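You operate a simulated robot arm through the tools that you are given. There is no shell and no other tool.

The job below is to be done with a simulated robot arm. You get a single attempt, and the scene is never put back.

TASK
Set the blue block on the dark cover board, slide in, wedge, close the black knob, pump to mark 2.
Fine: at the jack press; block on the board's middle; burst no edge; the other blocks and the tin jug stay.

Only the result counts: the job must be done as asked and must still hold three seconds after the hand-in. Knocking over, shifting, dropping, spilling or breaking anything else fails it. A push-on lid holds only when it is set on centred and level and pressed home; a screw cap is set on level and turned clockwise until tight.

THE ROBOT
A 6-joint arm with a two-finger gripper, fixed in place. Base frame: the origin is on the floor under the middle of its stand, x ahead of it, y to its left, z up. Units: mm, degrees, N and s.
It reaches about 1637 mm from its shoulder. Its first joint turns from -166.0 to 166.0 degrees. Payload 3.43 kg.
Tool frame: the origin (TCP) lies between the finger pads and is the grasp point; the fingertips stand 20 mm ahead of it; z points along the fingers, y is the line along which they close. The gripper opens to 190 mm; its body begins 248 mm behind the TCP.
Orientation is that of the tool frame in the base frame, as [roll, pitch, yaw] about the fixed x, y, z axes, in that order (R = Rz(yaw) Ry(pitch) Rx(roll)). With the fingers straight down and closing along the base's y, the tool's x points along the base's -x, its y along +y and its z along -z.

THE INTERFACE
- The arm moves only by the tool send_rows. Its argument "plan" is a list that holds one entry, the list of rows, each a list of 7 numbers: the gripper command, from -1 (fully open) to 1 (shut), values between in proportion, then the shift along the tool's x, y, z in mm, then the turn, a rotation vector about the tool's x, y, z in degrees. In form: [[[gripper, dx, dy, dz, wx, wy, wz], ...]]. A call has 1 to 20 rows; each row shifts and turns the commanded pose from where the row before left it, along the tool's axes as they then stand. A row lasts 0.2 s, in which the tool goes at most 50 mm and 8.6 degrees; a call with a longer step from one row to the next is refused whole, and so is a gripper value outside its range. Where a pose cannot be reached the arm comes as near as it can. A force on the tool above 40 N (or 10 N above the force at the start of the call, whichever is more), or a blocked arm, ends the call early, and 0.2 s more pass. Each finger travels about 45 mm/s and halts on what it meets, pressing with about 42 N; the grip force reading is that of the motor and also rises with nothing between the fingers. The clock runs only during rows and for 0.2 s after the last one: add rows that do not move to give the fingers time. The reply holds the time, the measured pose of the TCP, the force on the tool along the base axes, the opening and the grip force, in the units named above and with some noise, with the torque about the TCP (base axes, N m) and any sound that the robot's microphone picked up.
- Cameras (640 x 400 px; columns grow to the right, rows downward): "scene" is fixed at [219.8, 498.3, 1537.9]; the picture's right is [-0.53, -0.85, 0.00], its down [-0.54, 0.33, -0.77] and it looks along [0.66, -0.41, -0.63] (base axes); focal length 358 px, centre (320, 200). "wrist" rides on the gripper at [70, -8, -288] in the tool frame; the picture's right is [0.12, 0.99, 0.00], its down [-0.96, 0.11, -0.25] and it looks along [-0.25, 0.03, 0.97] (tool axes); focal length 261 px, centre (320, 200).
- get_image(camera): a new picture of that camera. It takes no simulated time.
- move_column(by): slides the trunk up (or, below 0, down) by that many mm; the arm rides with it, the base frame stays. It gives what a move gives, with no picture.
- pixel_to_xyz(camera, pixels): there is no depth. For up to 12 entries [column, row, z] of the newest picture of that camera ("zoom" is the newest enlarged one), the place [x, y] in the base frame at which the ray of that pixel passes the height z, good to about 2 mm. It takes no simulated time.
- zoom(camera, box): a new picture of the part [left, top, right, bottom] of that camera's present view, enlarged. It takes no simulated time.
- finish_job(): hands the job in; it is judged then, once.

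Open the gripper and draw the arm clear of the work before you hand the job in, unless the task says otherwise.

The tools are called after "Request:" as a command line: name --argument value ..., lists and objects as JSON in quotes. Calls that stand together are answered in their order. send_rows: Moves the arm, as the interface text tells. Its arguments: {"type":"object","properties":{"plan":{"type":"array"}},"required":["plan"]} The other tools are called the same way: move_column (by) moves the trunk up or down; get_image (camera) takes a picture; pixel_to_xyz (camera, pixels) gives the place at which the rays of pixels pass given heights; zoom (camera, box) takes an enlarged picture of a part of a camera's view; finish_job () hands the job in.

At the start:

```text
t: 0.0
eef_pos: [691.2, 198.5, 1267.4]
tcp_rot: [-180.0, -0.1, -179.9]
force: [-0.1, 0.0, 0.5]
moment: [-0.01, 0.02, -0.01]
gripper_width: 190.0
finger_force: 0.0
trunk travel left (down, up): [-175.0, 65.0]
```

scene: 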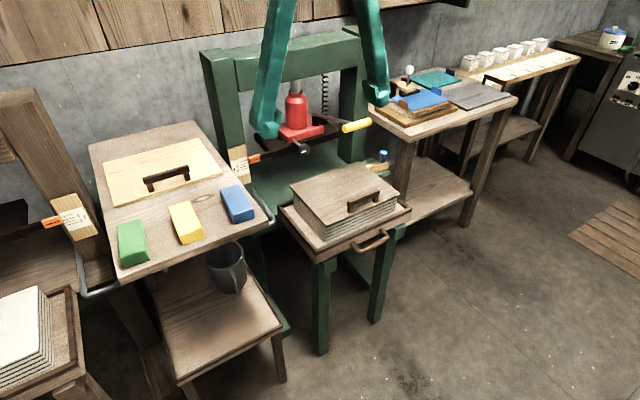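
wrist: 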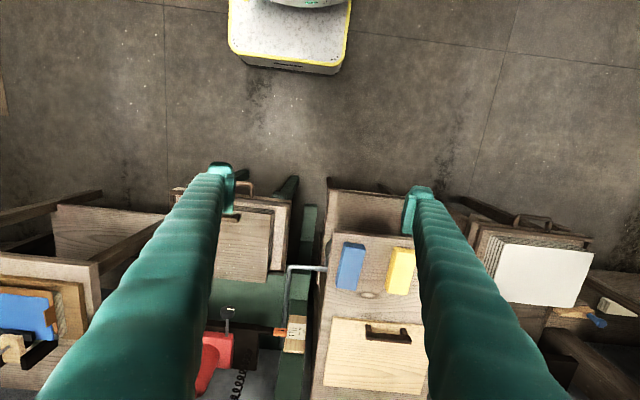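

I begin by looking at the scene in detail: the press (about px 300,110), the blocks (130,240), (185,222), (237,203), the tray with cover board (345,200).

Request:
zoom --camera "scene" --box '[200, 20, 420, 160]'

Request:
zoom --camera "scene" --box '[220, 120, 440, 260]'

Request:
zoom --camera "scene" --box '[80, 110, 300, 310]'

Request:
zoom --camera "scene" --box '[0, 80, 160, 400]'

```text
2.86 times, centred on (310, 90) of scene
```

zoom: 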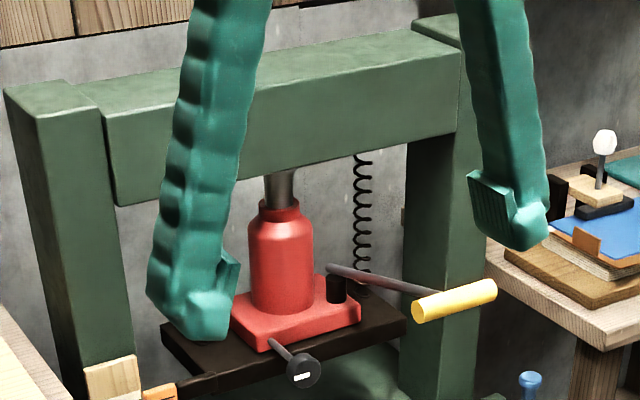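

```text
2.86 times, centred on (330, 190) of scene
```

zoom: 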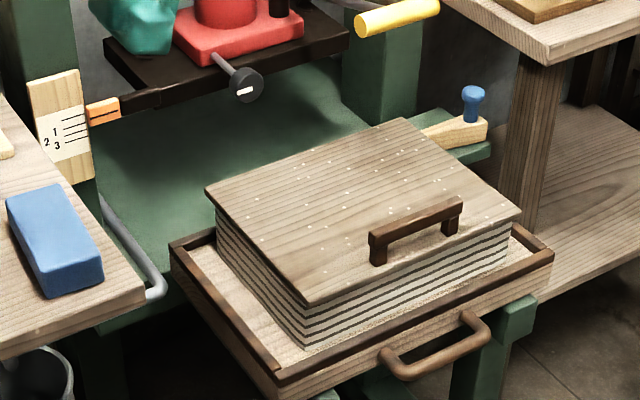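

```text
2.00 times, centred on (190, 210) of scene
```

zoom: 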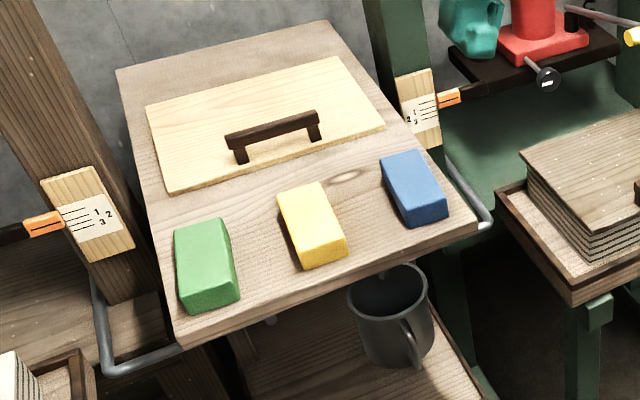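

```text
1.25 times, centred on (80, 240) of scene
```

zoom: 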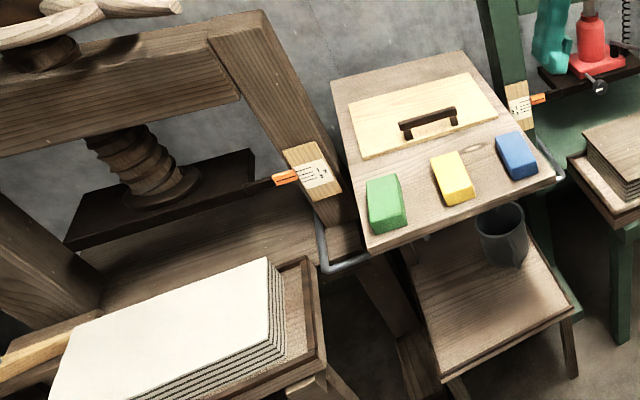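

The black knob sits on the jack base front (zoom px ~300,370), the scale on the left post, and the wedge with the blue knob on the right. I zoom tighter on these details.

Request:
zoom --camera "scene" --box '[220, 135, 270, 185]'

Request:
zoom --camera "scene" --box '[270, 100, 380, 165]'

Request:
zoom --camera "scene" --box '[340, 140, 420, 190]'

Request:
zoom --camera "scene" --box '[270, 160, 430, 260]'

Request:
zoom --camera "wrist" --box '[180, 170, 440, 400]'

```text
8.00 times, centred on (245, 160) of scene
```

zoom: 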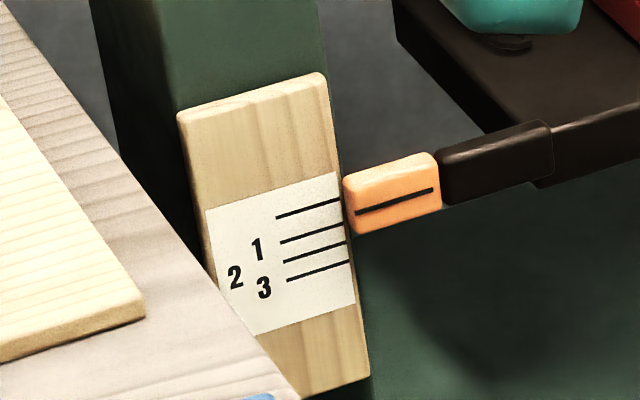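

```text
5.82 times, centred on (325, 132) of scene
```

zoom: 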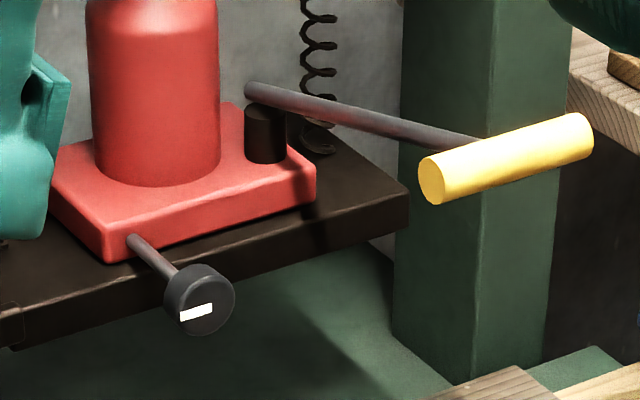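

```text
8.00 times, centred on (380, 165) of scene
```

zoom: 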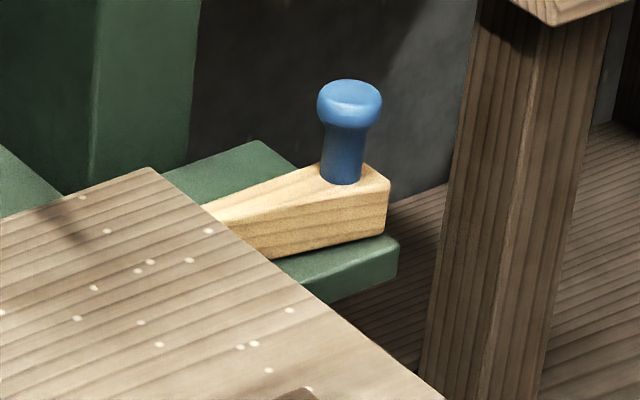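

```text
4.00 times, centred on (350, 210) of scene
```

zoom: 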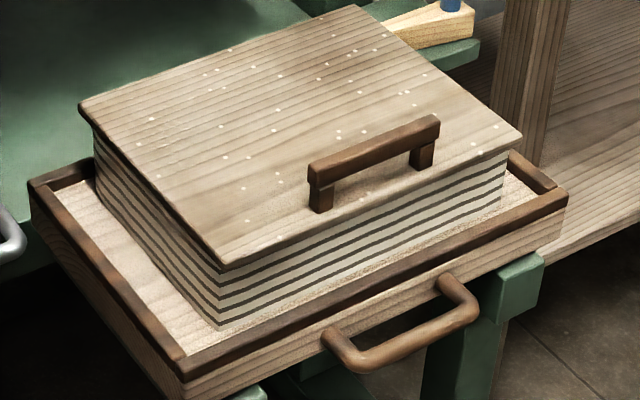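

```text
1.74 times, centred on (310, 285) of wrist
```

zoom: 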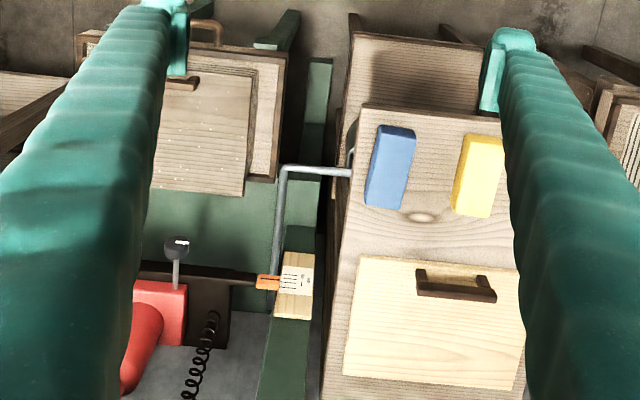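

The scale has four lines: an unlabelled zero line, then 1, 2, 3 (staggered labels). I now triangulate key items by asking for rays at several heights.

Request:
pixel_to_xyz --camera "scene" --pixels '[[221, 188, 800], [221, 188, 900], [239, 184, 800], [239, 184, 900], [289, 186.5, 700], [289, 186.5, 800], [289, 186.5, 900], [326, 226.5, 700], [326, 226.5, 800], [400.5, 194.5, 700], [400.5, 194.5, 800], [359, 161, 800]]'

Request:
pixel_to_xyz --camera "wrist" --pixels '[[343.3, 242, 800], [343.3, 242, 900], [364.6, 245, 800], [364.6, 245, 900], [359, 290, 800], [359, 290, 900], [270, 205, 700], [270, 205, 800], [265, 282, 700], [265, 282, 800], [330, 318, 900], [330, 318, 1000]]'

```text
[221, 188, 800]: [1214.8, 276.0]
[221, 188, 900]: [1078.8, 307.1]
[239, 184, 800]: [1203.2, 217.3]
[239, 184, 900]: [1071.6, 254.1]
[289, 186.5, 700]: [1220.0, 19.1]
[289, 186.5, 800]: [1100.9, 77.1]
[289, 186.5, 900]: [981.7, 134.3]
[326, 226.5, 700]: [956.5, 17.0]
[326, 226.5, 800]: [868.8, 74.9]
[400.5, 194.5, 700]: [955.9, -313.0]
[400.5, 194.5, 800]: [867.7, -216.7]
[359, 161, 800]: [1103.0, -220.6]
```

```text
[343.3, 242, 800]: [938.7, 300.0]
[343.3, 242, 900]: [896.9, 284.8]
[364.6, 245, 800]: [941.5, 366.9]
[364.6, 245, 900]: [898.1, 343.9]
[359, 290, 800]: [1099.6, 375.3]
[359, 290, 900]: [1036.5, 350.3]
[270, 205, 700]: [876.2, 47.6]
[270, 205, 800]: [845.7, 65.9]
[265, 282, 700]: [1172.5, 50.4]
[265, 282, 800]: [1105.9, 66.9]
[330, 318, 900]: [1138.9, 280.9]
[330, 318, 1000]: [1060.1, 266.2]
```

Board top is at about z≈800 (x 868–1101, y −217–76), block table near z≈900. I move the arm sideways (−y) at the present height, clear of everything, to look at the press with the wrist camera.

Request:
send_rows --plan '[[[-1, 0, -50, 0, 0, 0, 0], [-1, 0, -50, 0, 0, 0, 0], [-1, 0, -50, 0, 0, 0, 0], [-1, 0, -50, 0, 0, 0, 0], [-1, 0, -50, 0, 0, 0, 0], [-1, 0, 0, 0, 0, 0, 0]]]'

Request:
get_image --camera "wrist"

Request:
get_image --camera "scene"

```text
t: 1.4
eef_pos: [689.3, -51.7, 1266.6]
tcp_rot: [180.0, -0.1, 179.9]
force: [0.2, -0.6, -0.2]
moment: [-0.03, -0.03, 0.01]
gripper_width: 189.9
finger_force: 0.0
trunk travel left (down, up): [-175.0, 65.0]
```

```text
taken
```

wrist: 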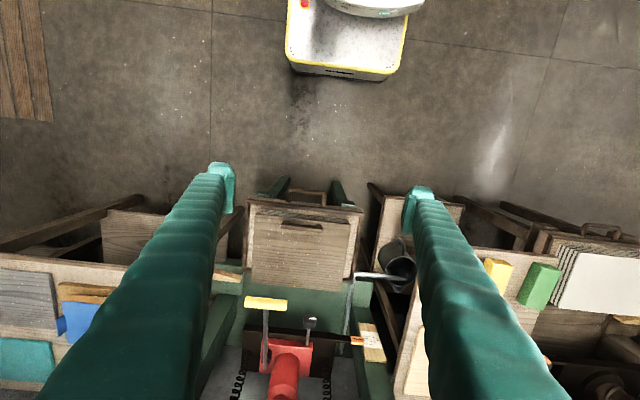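

```text
taken
```

scene: 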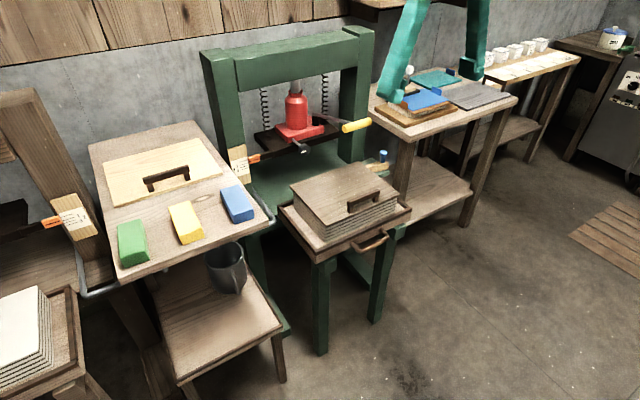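

Now the press is in view of the wrist camera (jack at ~(285,370), knob (311,322), yellow handle (265,304)). I zoom in for details.

Request:
zoom --camera "wrist" --box '[210, 260, 410, 400]'

Request:
zoom --camera "wrist" --box '[200, 170, 400, 300]'

Request:
zoom --camera "scene" --box '[190, 20, 400, 170]'

```text
2.86 times, centred on (310, 330) of wrist
```

zoom: 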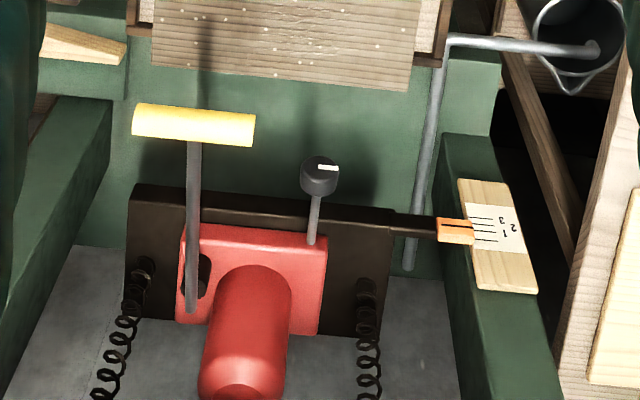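

```text
3.08 times, centred on (300, 235) of wrist
```

zoom: 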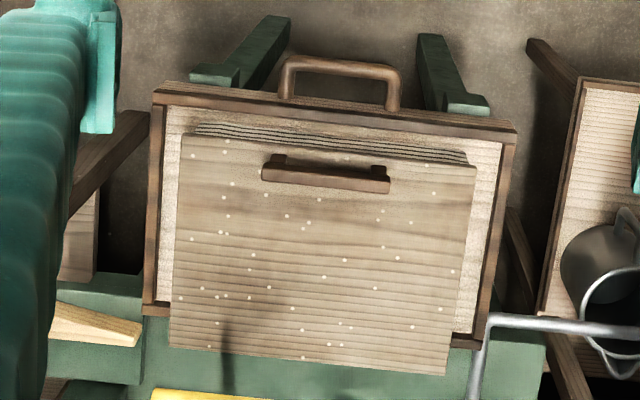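

```text
2.67 times, centred on (295, 95) of scene
```

zoom: 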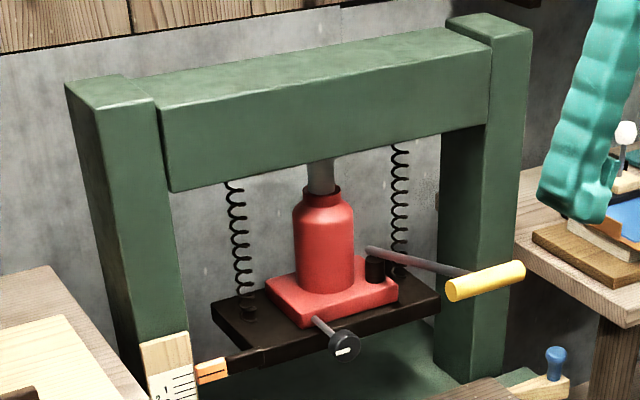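

The platen hangs on springs with the pointer on its left end, and the wedge rests on a green ledge right of the tray (wrist zoom (95,325)). I move above it for a closer look, staying high.

Request:
send_rows --plan '[[[-1, -20, -32, 8, 0, 0, 0], [-1, -20, -32, 8, 0, 0, 0], [-1, -20, -32, 8, 0, 0, 0], [-1, -20, -32, 8, 0, 0, 0], [-1, -20, -32, 8, 0, 0, 0], [-1, -20, -32, 8, 0, 0, 0], [-1, -20, -32, 8, 0, 0, 0], [-1, 0, 0, 0, 0, 0, 0]]]'

Request:
get_image --camera "wrist"

Request:
zoom --camera "scene" --box '[240, 130, 440, 270]'

```text
t: 3.2
eef_pos: [831.8, -273.6, 1210.0]
tcp_rot: [-180.0, -0.1, -180.0]
force: [-0.2, -0.1, -0.2]
moment: [0.03, 0.09, 0.03]
gripper_width: 189.9
finger_force: 0.1
trunk travel left (down, up): [-175.0, 65.0]
```

```text
taken
```

wrist: 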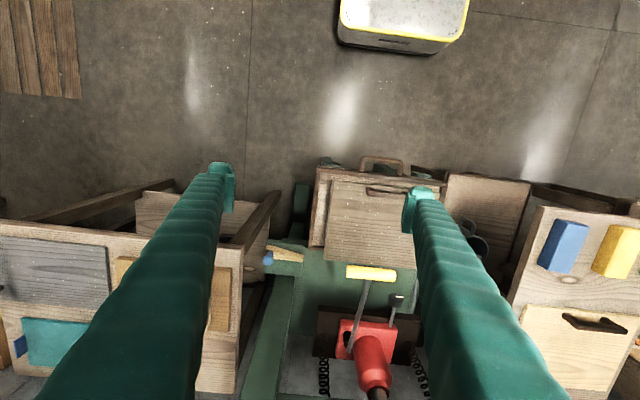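

```text
2.86 times, centred on (340, 200) of scene
```

zoom: 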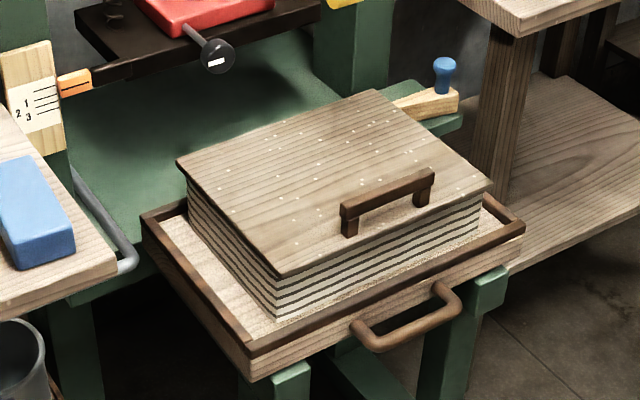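

The wedge is at wrist (285,254). I zoom on it and on the tray/handle.

Request:
zoom --camera "wrist" --box '[240, 220, 340, 290]'

Request:
zoom --camera "wrist" --box '[270, 150, 470, 290]'

Request:
zoom --camera "wrist" --box '[280, 250, 440, 400]'

```text
5.71 times, centred on (290, 255) of wrist
```

zoom: 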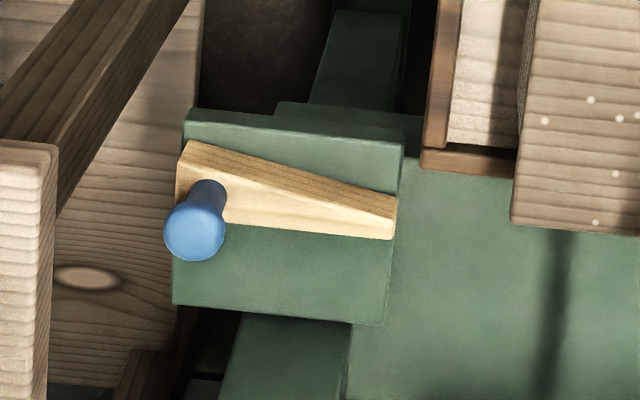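

```text
2.86 times, centred on (370, 220) of wrist
```

zoom: 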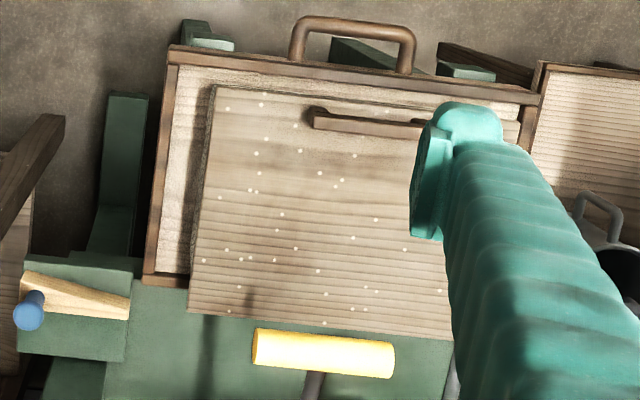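

```text
2.67 times, centred on (360, 325) of wrist
```

zoom: 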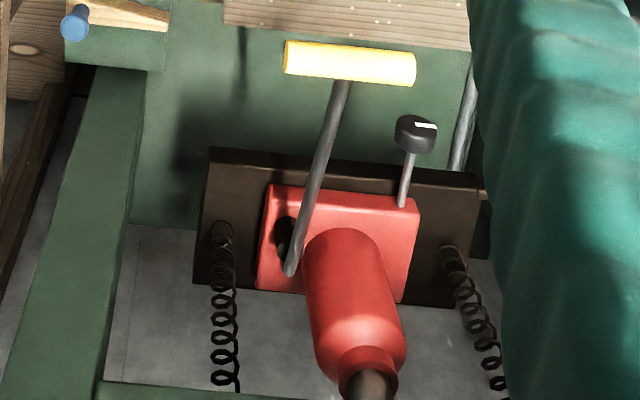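

I triangulate wedge knob, valve knob, pump handle and platen from both views.

Request:
pixel_to_xyz --camera "scene" --pixels '[[383.7, 152.8, 800], [383.7, 152.8, 900], [304, 151, 900], [304, 151, 1000], [343.7, 129.5, 900], [343.7, 129.5, 1000], [370.7, 120.5, 900], [370.7, 120.5, 1000], [262, 135, 900], [262, 135, 1000], [340, 117, 900], [340, 117, 1000]]'

Request:
pixel_to_xyz --camera "wrist" --pixels '[[268.5, 262, 800], [268.5, 262, 900], [396, 299.9, 900], [396, 299.9, 1000], [346.9, 271.4, 900], [346.9, 271.4, 1000], [395.6, 276.3, 900], [395.6, 276.3, 1000], [319, 305.5, 900], [319, 305.5, 1000], [422, 317.5, 900], [422, 317.5, 1000]]'

```text
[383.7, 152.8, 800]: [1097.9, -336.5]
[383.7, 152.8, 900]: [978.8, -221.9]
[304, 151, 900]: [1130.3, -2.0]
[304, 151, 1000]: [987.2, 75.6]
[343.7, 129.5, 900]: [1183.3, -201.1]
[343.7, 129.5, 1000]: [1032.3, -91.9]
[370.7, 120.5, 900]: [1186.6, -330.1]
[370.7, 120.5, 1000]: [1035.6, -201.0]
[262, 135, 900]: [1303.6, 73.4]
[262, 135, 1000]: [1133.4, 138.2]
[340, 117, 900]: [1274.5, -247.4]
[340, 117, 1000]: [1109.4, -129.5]
```

```text
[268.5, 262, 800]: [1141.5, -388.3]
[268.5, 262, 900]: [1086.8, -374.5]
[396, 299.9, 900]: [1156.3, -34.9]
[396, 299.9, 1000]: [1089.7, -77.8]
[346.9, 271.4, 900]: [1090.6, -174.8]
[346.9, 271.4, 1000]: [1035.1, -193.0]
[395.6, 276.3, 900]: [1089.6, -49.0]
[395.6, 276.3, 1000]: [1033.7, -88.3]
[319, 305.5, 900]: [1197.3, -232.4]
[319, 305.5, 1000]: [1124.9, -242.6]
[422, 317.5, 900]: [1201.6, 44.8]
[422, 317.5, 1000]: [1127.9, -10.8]
```

Triangulation gives: valve knob ≈(1173,−23,870), T-handle ≈(1032,−90…−193,1002), wedge knob ≈(1168,−398,740), board ≈x 885–1123, y −234…66, z≈782. I now move over the blue block to look at it closely.

Request:
send_rows --plan '[[[-1, 0, 46, 0, 0, 0, 0], [-1, 0, 46, 0, 0, 0, 0], [-1, 0, 46, 0, 0, 0, 0], [-1, 0, 46, 0, 0, 0, 0], [-1, 0, 46, 0, 0, 0, 0], [-1, 0, 46, 0, 0, 0, 0], [-1, 0, 46, 0, 0, 0, 0], [-1, 0, 46, 0, 0, 0, 0], [-1, 0, 46, 0, 0, 0, 0], [-1, 0, 46, 0, 0, 0, 0], [-1, 0, 46, 0, 0, 0, 0], [-1, 0, 46, 0, 0, 0, 0], [-1, 0, 0, 0, 0, 0, 0]]]'

Request:
get_image --camera "wrist"

Request:
zoom --camera "scene" --box '[100, 120, 300, 300]'

```text
t: 6.0
eef_pos: [832.6, 276.1, 1210.0]
tcp_rot: [179.9, 0.0, 180.0]
force: [0.2, 0.7, -0.4]
moment: [-0.08, 0.05, 0.01]
gripper_width: 190.3
finger_force: 0.1
trunk travel left (down, up): [-175.0, 65.0]
```

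```text
taken
```

wrist: 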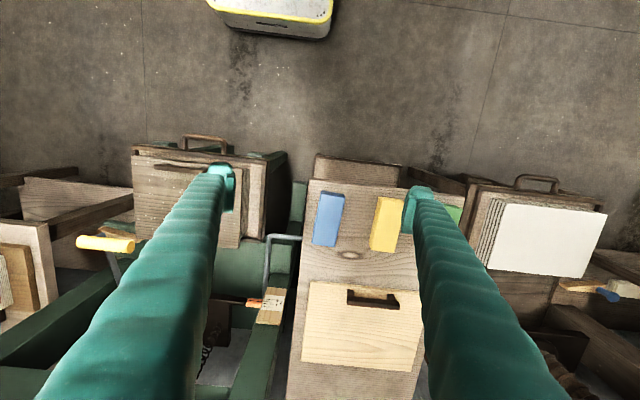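

```text
2.22 times, centred on (200, 210) of scene
```

zoom: 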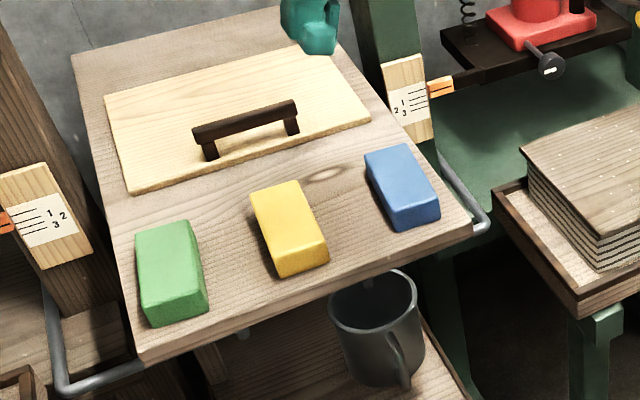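

Blue block now at wrist (328,220), yellow at (387,224). I zoom in on them for accurate corners.

Request:
zoom --camera "wrist" --box '[290, 170, 420, 260]'

Request:
zoom --camera "scene" --box '[200, 170, 280, 230]'

```text
4.44 times, centred on (355, 215) of wrist
```

zoom: 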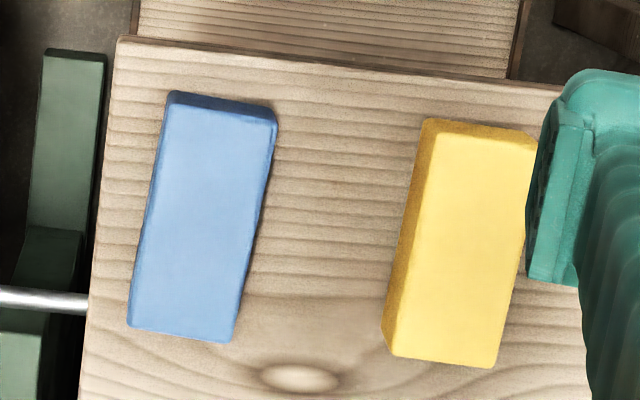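

```text
6.67 times, centred on (240, 200) of scene
```

zoom: 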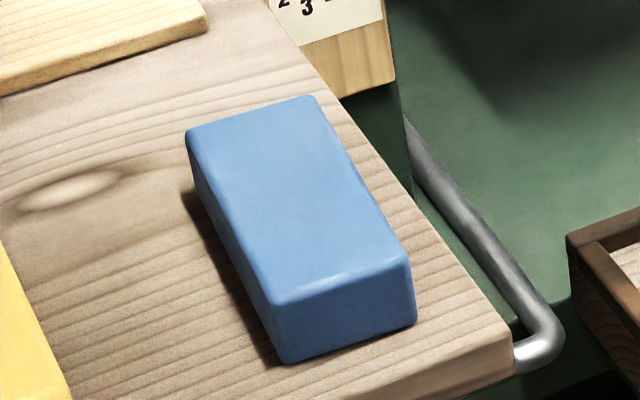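

I triangulate the four top corners of the blue block from both cameras.

Request:
pixel_to_xyz --camera "wrist" --pixels '[[320.1, 193.2, 900], [320.1, 193.2, 1000], [344.9, 197, 900], [344.9, 197, 1000], [311.8, 243.8, 900], [311.8, 243.8, 1000], [335.4, 247, 900], [335.4, 247, 1000], [308.7, 179.5, 900], [308.7, 179.5, 850]]'

Request:
get_image --camera "scene"

Request:
pixel_to_xyz --camera "scene" --pixels '[[253.2, 209.3, 900], [253.2, 209.3, 1000], [232.5, 215.4, 900], [232.5, 215.4, 1000], [239, 184.6, 900], [239, 184.6, 1000], [220.1, 189.8, 900], [220.1, 189.8, 1000], [232.5, 223.5, 900], [232.5, 223.5, 1000]]'

```text
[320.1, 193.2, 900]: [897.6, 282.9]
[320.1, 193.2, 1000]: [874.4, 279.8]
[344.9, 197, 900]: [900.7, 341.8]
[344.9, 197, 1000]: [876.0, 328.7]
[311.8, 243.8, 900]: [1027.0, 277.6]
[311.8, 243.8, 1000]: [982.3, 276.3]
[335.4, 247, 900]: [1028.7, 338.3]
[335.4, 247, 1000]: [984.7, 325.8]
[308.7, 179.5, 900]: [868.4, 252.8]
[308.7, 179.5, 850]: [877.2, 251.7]
```

```text
taken
```

scene: 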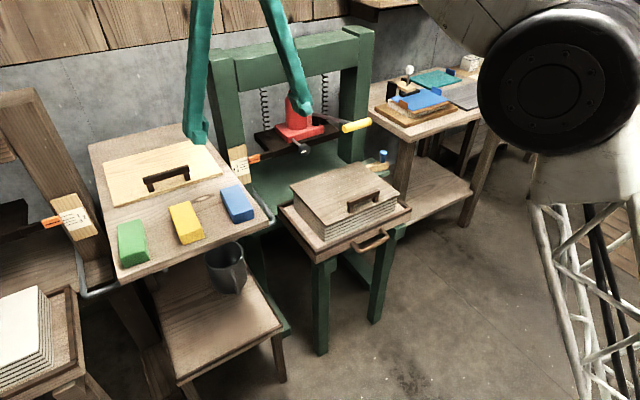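

```text
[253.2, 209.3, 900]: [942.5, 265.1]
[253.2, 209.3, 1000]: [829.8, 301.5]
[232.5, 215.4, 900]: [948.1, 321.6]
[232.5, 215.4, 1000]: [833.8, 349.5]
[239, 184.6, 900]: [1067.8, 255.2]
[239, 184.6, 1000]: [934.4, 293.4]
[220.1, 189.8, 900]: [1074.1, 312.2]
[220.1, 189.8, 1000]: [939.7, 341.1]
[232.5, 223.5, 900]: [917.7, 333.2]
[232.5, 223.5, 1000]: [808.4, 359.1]
```

Blue block: top z≈950, centre ≈(945,306), about 119×54 mm, about 30 mm high, yaw ≈ −2°. I move above it with the opening narrowed to ~90 mm (to miss the yellow block), then descend part-way.

Request:
send_rows --plan '[[[0.05, -38, 10, 0, 0, 0, 0], [0.05, -38, 10, 0, 0, 0, 0], [0.05, -37, 10, 0, 0, 0, 2], [0.05, 0, 0, 0, 0, 0, 0], [0.05, 0, 0, 0, 0, 0, 0], [0.05, 0, 0, 0, 0, 0, 0], [0.05, 0, 0, 40, 0, 0, 0], [0.05, 0, 0, 40, 0, 0, 0], [0.05, 0, 0, 40, 0, 0, 0], [0.05, 0, 0, 40, 0, 0, 0], [0.05, 0, 0, 0, 0, 0, 0]]]'

Request:
get_image --camera "wrist"

Request:
zoom --camera "scene" --box '[140, 110, 300, 250]'

```text
t: 8.4
eef_pos: [922.3, 294.8, 1022.2]
tcp_rot: [179.9, 0.0, 178.0]
force: [-1.5, 0.4, 0.2]
moment: [0.0, 0.02, 0.01]
gripper_width: 90.2
finger_force: 0.1
out of reach, approached as far as the arm can: row 2, 3
trunk travel left (down, up): [-175.0, 65.0]
```

```text
taken
```

wrist: 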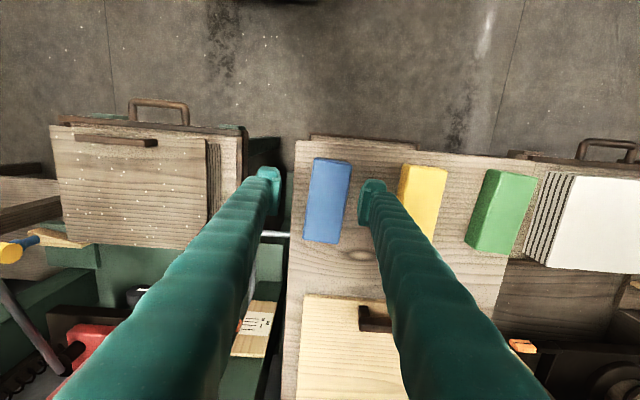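

```text
2.86 times, centred on (220, 180) of scene
```

zoom: 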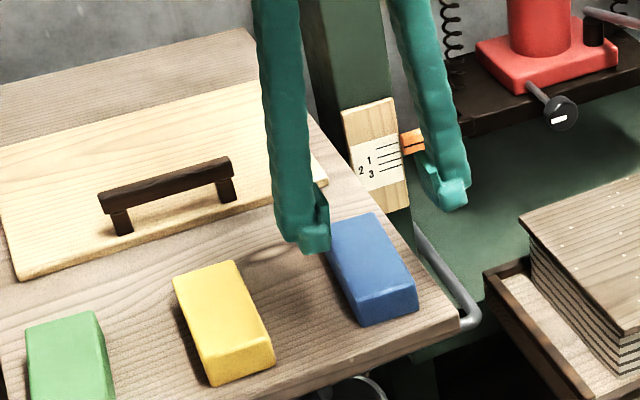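

The arm was clipped slightly short at that height (x 922, y 295). Now lower, I shift the remaining +23/+11 mm and descend to z≈948 beside the block (wrist shows block at (327,200) between the fingers).

Request:
send_rows --plan '[[[0.05, -22.6, 12.3, 0, 0, 0, 0], [0.05, 0, 0, 0, 0, 0, 0], [0.05, 0, 0, 30, 0, 0, 0], [0.05, 0, 0, 25, 0, 0, 0], [0.05, 0, 0, 14, 0, 0, 0], [0.05, 0, 0, 0, 0, 0, 0]]]'

Request:
get_image --camera "wrist"

Request:
zoom --camera "scene" --box '[180, 140, 290, 240]'

```text
t: 9.8
eef_pos: [947.7, 307.8, 956.0]
tcp_rot: [-179.9, 0.1, 177.9]
force: [0.5, -0.5, -0.9]
moment: [-0.01, -0.02, -0.02]
gripper_width: 90.1
finger_force: 0.2
trunk travel left (down, up): [-175.0, 65.0]
```

```text
taken
```

wrist: 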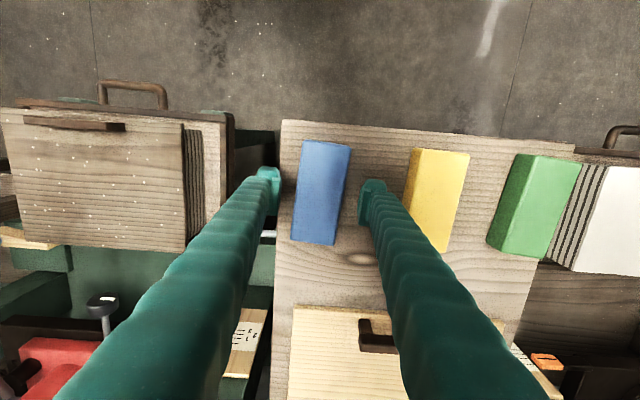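

```text
4.00 times, centred on (235, 190) of scene
```

zoom: 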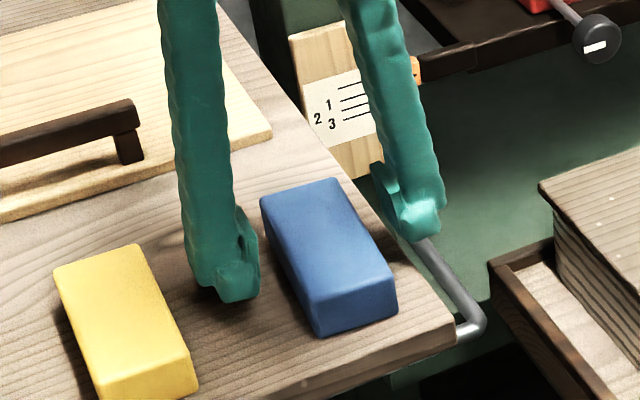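

Fingers straddle the block with clear gaps on both sides. I descend 12 mm more and close on the block.

Request:
send_rows --plan '[[[0.05, 0, 0, 6, 0, 0, 0], [0.05, 0, 0, 6, 0, 0, 0], [0.05, 0, 0, 0, 0, 0, 0], [0.3, 0, 0, 0, 0, 0, 0], [0.5, 0, 0, 0, 0, 0, 0], [0.7, 0, 0, 0, 0, 0, 0], [0.7, 0, 0, 0, 0, 0, 0], [0.7, 0, 0, 0, 0, 0, 0]]]'

Request:
zoom --camera "scene" --box '[180, 140, 290, 240]'

Request:
get_image --camera "wrist"

```text
t: 11.6
eef_pos: [947.2, 309.5, 944.9]
tcp_rot: [-180.0, 0.1, 178.1]
force: [0.4, 0.1, 0.7]
moment: [-0.01, -0.01, -0.05]
gripper_width: 53.8
finger_force: 41.5
trunk travel left (down, up): [-175.0, 65.0]
```

```text
4.00 times, centred on (235, 190) of scene
```

zoom: 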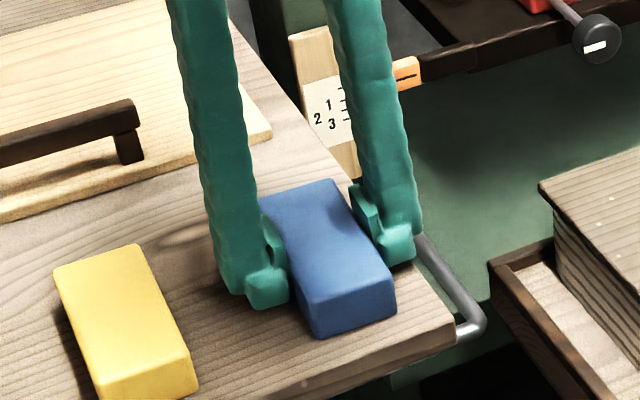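

```text
taken
```

wrist: 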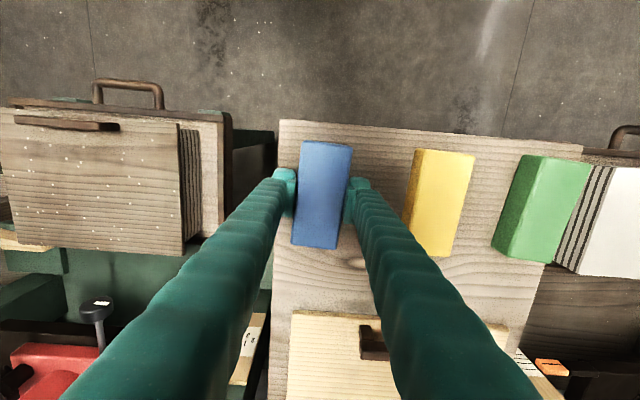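

Grip holds (53.8 mm). But the pump's T-handle (x≈1032, y −90…−193, z≈1002) would be close to the fingers over the board's middle, so I regrip the block ~32 mm nearer its front end for clearance.

Request:
send_rows --plan '[[[0.3, 0, 0, 0, 0, 0, 0], [0.05, 0, 0, 0, 0, 0, 0], [0.05, 0, 0, 0, 0, 0, 0], [0.05, 0, 0, 0, 0, 0, 0], [0.05, 16, -1, 0, 0, 0, 0], [0.05, 16, -1, 0, 0, 0, 0], [0.05, 0, 0, 0, 0, 0, 0], [0.3, 0, 0, 0, 0, 0, 0], [0.5, 0, 0, 0, 0, 0, 0], [0.7, 0, 0, 0, 0, 0, 0], [0.7, 0, 0, 0, 0, 0, 0], [0.7, 0, 0, 0, 0, 0, 0]]]'

Request:
zoom --camera "wrist" --box '[260, 120, 400, 270]'

Request:
zoom --camera "scene" --box '[180, 140, 290, 240]'

```text
t: 14.2
eef_pos: [913.9, 307.6, 944.4]
tcp_rot: [179.9, 0.0, 178.0]
force: [-0.6, -0.7, 1.3]
moment: [0.04, 0.02, 0.06]
gripper_width: 53.8
finger_force: 42.3
trunk travel left (down, up): [-175.0, 65.0]
```

```text
2.67 times, centred on (330, 195) of wrist
```

zoom: 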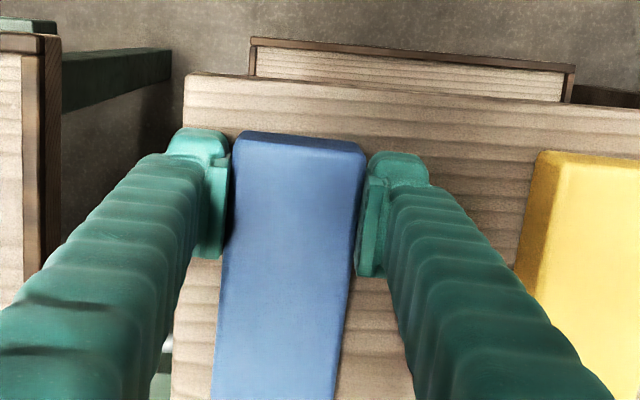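

```text
4.00 times, centred on (235, 190) of scene
```

zoom: 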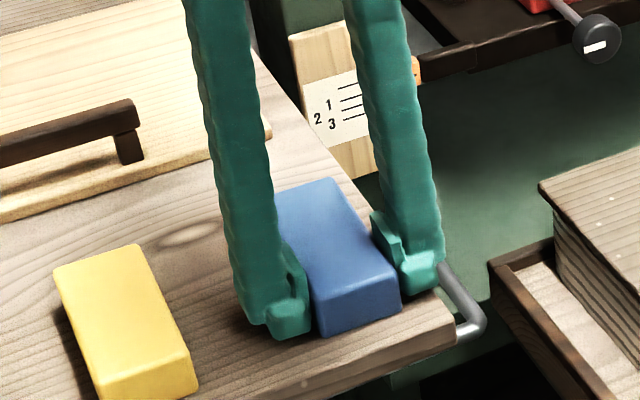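

Regripped at the front third. I measure the block's front edge relative to the TCP before lifting.

Request:
pixel_to_xyz --camera "zoom" --pixels '[[240, 186, 950], [240, 133, 950]]'

Request:
get_image --camera "wrist"

Request:
pixel_to_xyz --camera "wrist" --pixels '[[300, 169.9, 950], [345.7, 174.4, 950]]'

```text
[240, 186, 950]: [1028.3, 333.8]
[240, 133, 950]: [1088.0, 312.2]
```

```text
taken
```

wrist: 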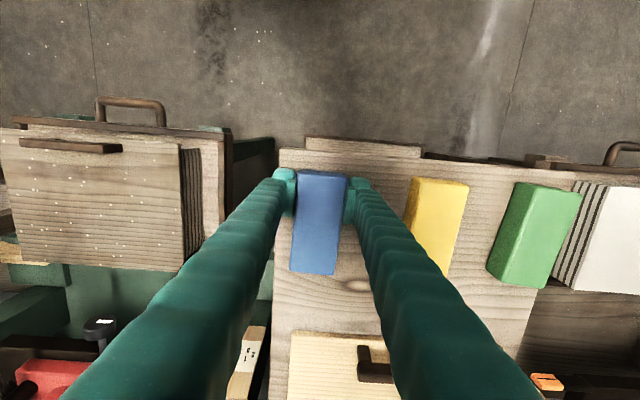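

```text
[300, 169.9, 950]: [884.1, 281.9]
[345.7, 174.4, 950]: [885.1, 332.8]
```

Block centre is ≈31 mm beyond the TCP in +x. I lift it straight up, back off a little, and straighten the yaw.

Request:
send_rows --plan '[[[0.7, 0, 0, -10, 0, 0, 0], [0.7, 0, 0, -30, 0, 0, 0], [0.7, 0, 0, -35, 0, 0, 0], [0.7, 0, 0, -35, 0, 0, 0], [0.7, 35, 0, 0, 0, 0, -2], [0.7, 0, 0, 0, 0, 0, 0]]]'

Request:
get_image --camera "scene"

Request:
get_image --camera "wrist"

```text
t: 15.6
eef_pos: [882.3, 309.5, 1051.6]
tcp_rot: [179.9, 0.0, 179.9]
force: [0.0, -0.2, -1.0]
moment: [0.0, -0.04, 0.02]
gripper_width: 53.7
finger_force: 42.2
trunk travel left (down, up): [-175.0, 65.0]
```

```text
taken
```

scene: 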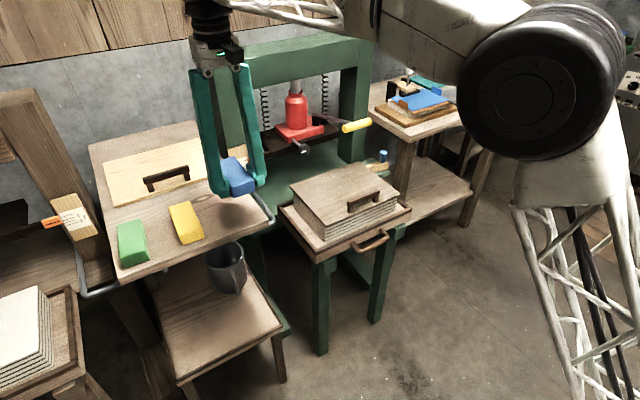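

```text
taken
```

wrist: 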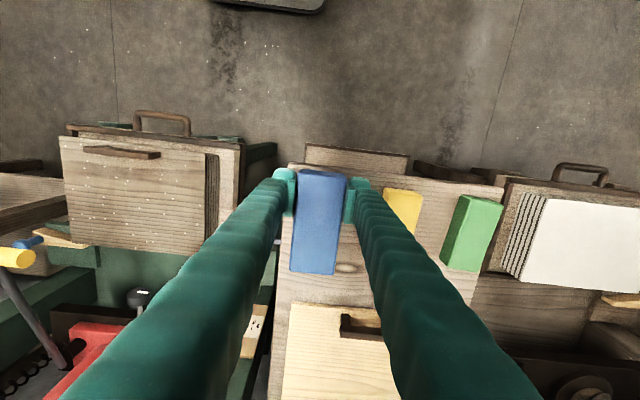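

Block is lifted securely. I carry it across at z≈1050, x≈882 to y≈−82.

Request:
send_rows --plan '[[[0.7, 0, -20, 0, 0, 0, 0], [0.7, 0, -43.5, 0, 0, 0, 0], [0.7, 0, -43.5, 0, 0, 0, 0], [0.7, 0, -43.5, 0, 0, 0, 0], [0.7, 0, -43.5, 0, 0, 0, 0], [0.7, 0, -43.5, 0, 0, 0, 0], [0.7, 0, -43.5, 0, 0, 0, 0], [0.7, 0, -43.5, 0, 0, 0, 0], [0.7, 0, -43.5, 0, 0, 0, 0], [0.7, 0, -23.5, 0, 0, 0, 0], [0.7, 0, 0, 0, 0, 0, 0], [0.7, 0, 0, 0, 0, 0, 0]]]'

Request:
get_image --camera "wrist"

Request:
get_image --camera "scene"

```text
t: 18.2
eef_pos: [876.7, -79.6, 1052.5]
tcp_rot: [180.0, 0.0, 179.9]
force: [-0.1, 0.7, -0.8]
moment: [0.0, 0.04, 0.0]
gripper_width: 53.6
finger_force: 42.2
trunk travel left (down, up): [-175.0, 65.0]
```

```text
taken
```

wrist: 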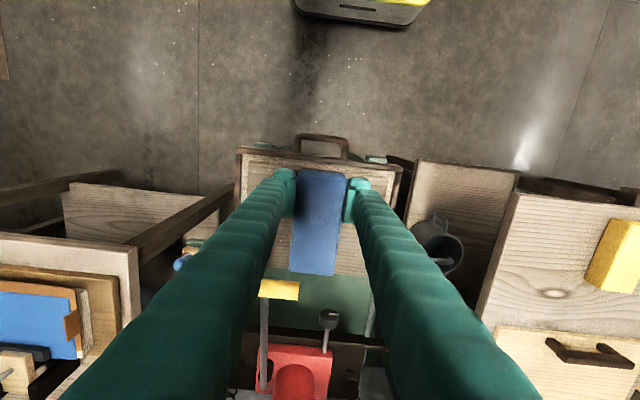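

```text
taken
```

scene: 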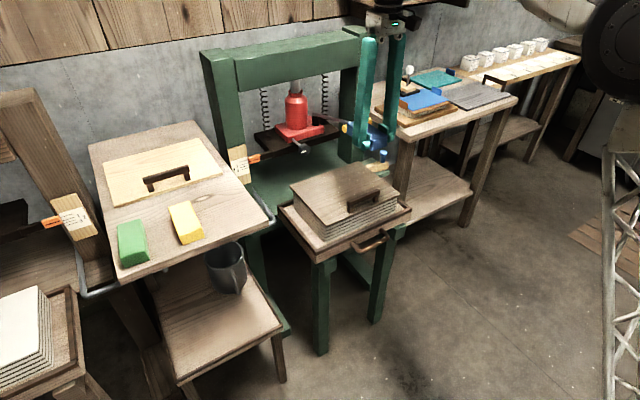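

T-handle's +y end confirmed at ≈(1033,−90,1002). I lower in front of it to TCP z≈885 (block beneath handle level), then check before moving under it.

Request:
send_rows --plan '[[[0.7, 0, 0, 20, 0, 0, 0], [0.7, 0, 0, 42, 0, 0, 0], [0.7, 0, 0, 42, 0, 0, 0], [0.7, 0, 0, 42, 0, 0, 0], [0.7, 0, 0, 22, 0, 0, 0], [0.7, 0, 0, 0, 0, 0, 0]]]'

Request:
get_image --camera "wrist"

Request:
zoom --camera "scene" --box '[250, 90, 450, 250]'

```text
t: 19.6
eef_pos: [879.0, -80.5, 886.4]
tcp_rot: [179.9, 0.0, -180.0]
force: [0.1, -1.0, -0.7]
moment: [-0.01, 0.05, -0.01]
gripper_width: 53.6
finger_force: 42.1
trunk travel left (down, up): [-175.0, 65.0]
```

```text
taken
```

wrist: 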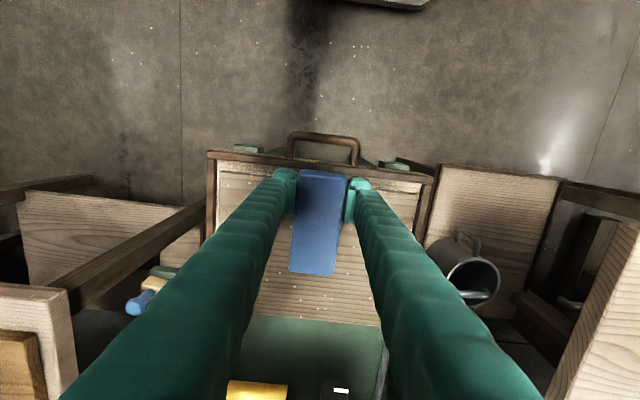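

```text
2.50 times, centred on (350, 170) of scene
```

zoom: 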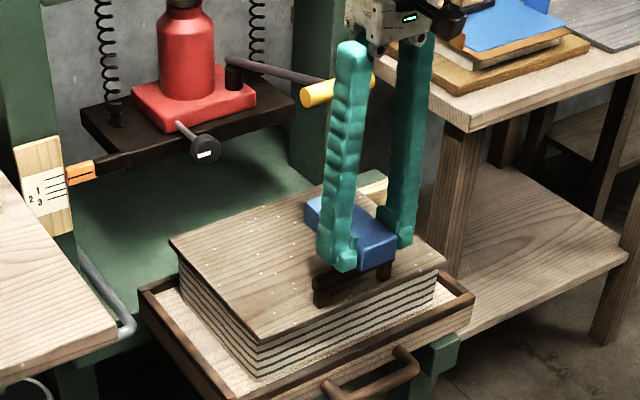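

Clear: block over the front of the board, below the T-handle. I move +95 mm in x to above the board's middle.

Request:
send_rows --plan '[[[0.7, -20, -1, 0, 0, 0, 0], [0.7, -35, 0, 0, 0, 0, 0], [0.7, -30, 0, 0, 0, 0, 0], [0.7, -10, 0, 0, 0, 0, 0], [0.7, 0, 0, 0, 0, 0, 0], [0.7, 0, 0, 0, 0, 0, 0]]]'

Request:
get_image --camera "wrist"

Request:
zoom --camera "scene" --box '[250, 90, 450, 250]'

```text
t: 21.0
eef_pos: [973.6, -81.3, 887.8]
tcp_rot: [-179.9, 0.1, -179.9]
force: [-0.2, -0.4, -1.8]
moment: [0.03, 0.03, -0.01]
gripper_width: 53.7
finger_force: 41.3
trunk travel left (down, up): [-175.0, 65.0]
```

```text
taken
```

wrist: 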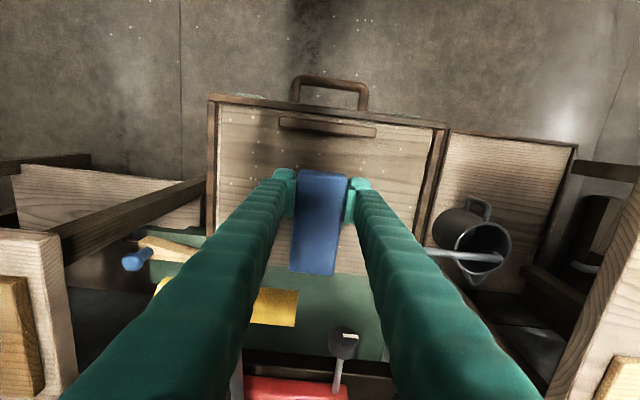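

```text
2.50 times, centred on (350, 170) of scene
```

zoom: 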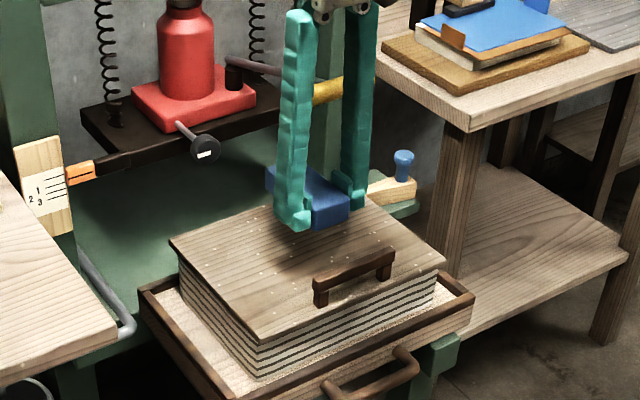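

I zoom to compare the board's corners with the block from this close view.

Request:
zoom --camera "wrist" --box '[195, 70, 455, 240]'

Request:
zoom --camera "wrist" --box '[120, 210, 400, 400]'

```text
2.35 times, centred on (325, 155) of wrist
```

zoom: 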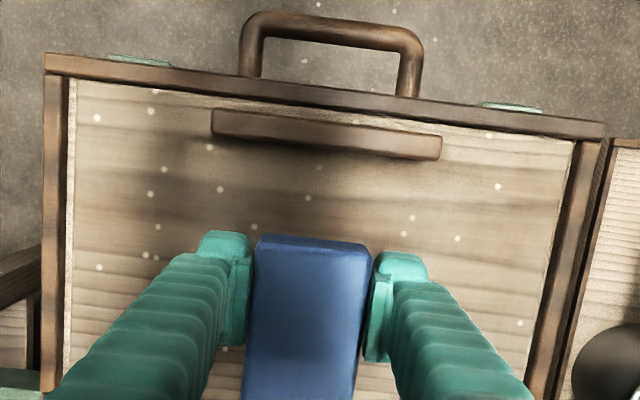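

```text
2.11 times, centred on (260, 305) of wrist
```

zoom: 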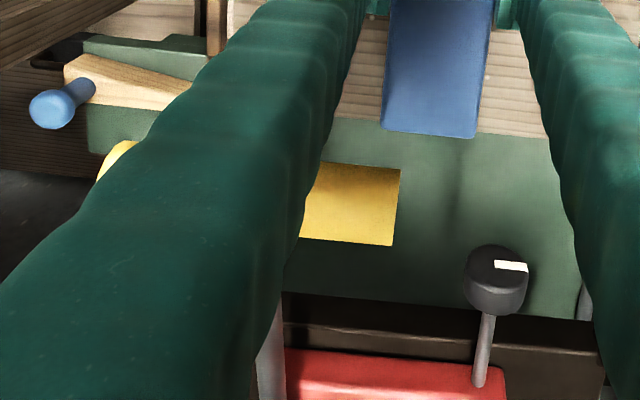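

Board's near corners appear at wrist ≈(222,105) and (433.5,129.5), far edge at ≈(274,267.6)…(364,275.6). I convert at z≈782.

Request:
pixel_to_xyz --camera "wrist" --pixels '[[222, 104.8, 782], [433.5, 129.5, 782], [274.2, 267.6, 782], [364.3, 275.6, 782], [297.5, 173.5, 893], [348, 176, 893], [289.5, 272, 893], [335.5, 275.5, 893], [312, 104.8, 815], [383, 135, 815], [279, 118, 815], [377, 124, 815]]'

Request:
pixel_to_xyz --camera "scene" --pixels '[[289, 186.5, 782], [326, 226.5, 782], [400.5, 194.5, 782], [359, 161, 782]]'

```text
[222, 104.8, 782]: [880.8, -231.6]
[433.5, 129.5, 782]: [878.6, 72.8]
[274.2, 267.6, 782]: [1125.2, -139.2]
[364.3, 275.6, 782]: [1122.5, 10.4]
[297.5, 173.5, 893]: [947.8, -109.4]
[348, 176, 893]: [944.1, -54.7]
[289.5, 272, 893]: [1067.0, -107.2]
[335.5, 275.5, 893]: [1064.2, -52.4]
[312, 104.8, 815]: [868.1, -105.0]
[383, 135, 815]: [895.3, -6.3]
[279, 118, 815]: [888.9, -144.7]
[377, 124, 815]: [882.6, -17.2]
```

```text
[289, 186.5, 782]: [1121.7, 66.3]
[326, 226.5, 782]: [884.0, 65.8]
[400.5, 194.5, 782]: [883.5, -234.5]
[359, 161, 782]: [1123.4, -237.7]
```

Block centre ≈(1005.8,−80.9) versus board centre ≈(1002.6,−82.2). I correct by −3/−1 mm and lower to just above the board.

Request:
send_rows --plan '[[[0.7, 3, -1.3, 0, 0, 0, 0], [0.7, 0, 0, 20, 0, 0, 0], [0.7, 0, 0, 25, 0, 0, 0], [0.7, 0, 0, 15, 0, 0, 0], [0.7, 0, 0, 5, 0, 0, 0], [0.7, 0, 0, 0, 0, 0, 0], [0.7, 0, 0, 0, 0, 0, 0]]]'

Request:
zoom --camera "scene" --box '[290, 130, 410, 230]'

```text
t: 22.6
eef_pos: [970.1, -83.8, 820.5]
tcp_rot: [180.0, 0.0, 180.0]
force: [0.3, -0.8, -1.5]
moment: [0.01, 0.04, 0.01]
gripper_width: 53.7
finger_force: 42.0
trunk travel left (down, up): [-175.0, 65.0]
```

```text
4.00 times, centred on (350, 180) of scene
```

zoom: 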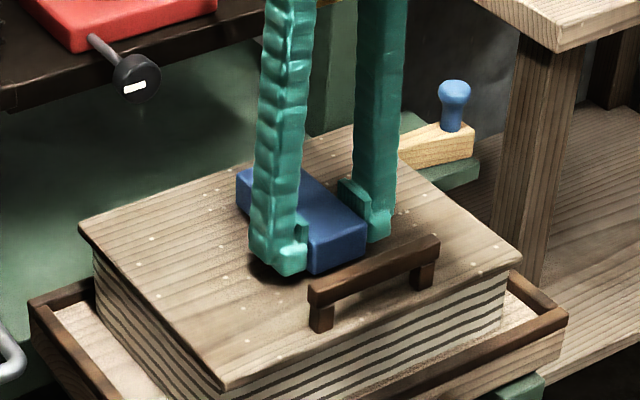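

Close above the board (shadow gap visible). I lower in 2 mm steps watching the force.

Request:
send_rows --plan '[[[0.7, 0, 0, 2, 0, 0, 0], [0.7, 0, 0, 2, 0, 0, 0], [0.7, 0, 0, 2, 0, 0, 0], [0.7, 0, 0, 2, 0, 0, 0], [0.7, 0, 0, 0, 0, 0, 0]]]'

Request:
zoom --camera "scene" --box '[290, 130, 410, 230]'

```text
t: 23.8
eef_pos: [970.9, -84.2, 813.2]
tcp_rot: [-180.0, 0.1, -180.0]
force: [0.2, 1.0, 12.6]
moment: [0.06, -0.06, 0.02]
gripper_width: 53.7
finger_force: 42.3
trunk travel left (down, up): [-175.0, 65.0]
```

```text
4.00 times, centred on (350, 180) of scene
```

zoom: 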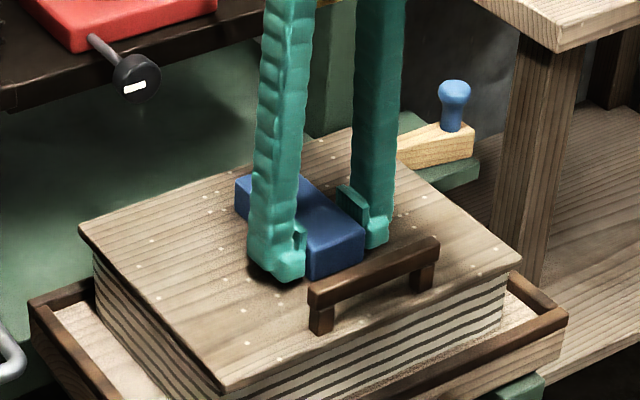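

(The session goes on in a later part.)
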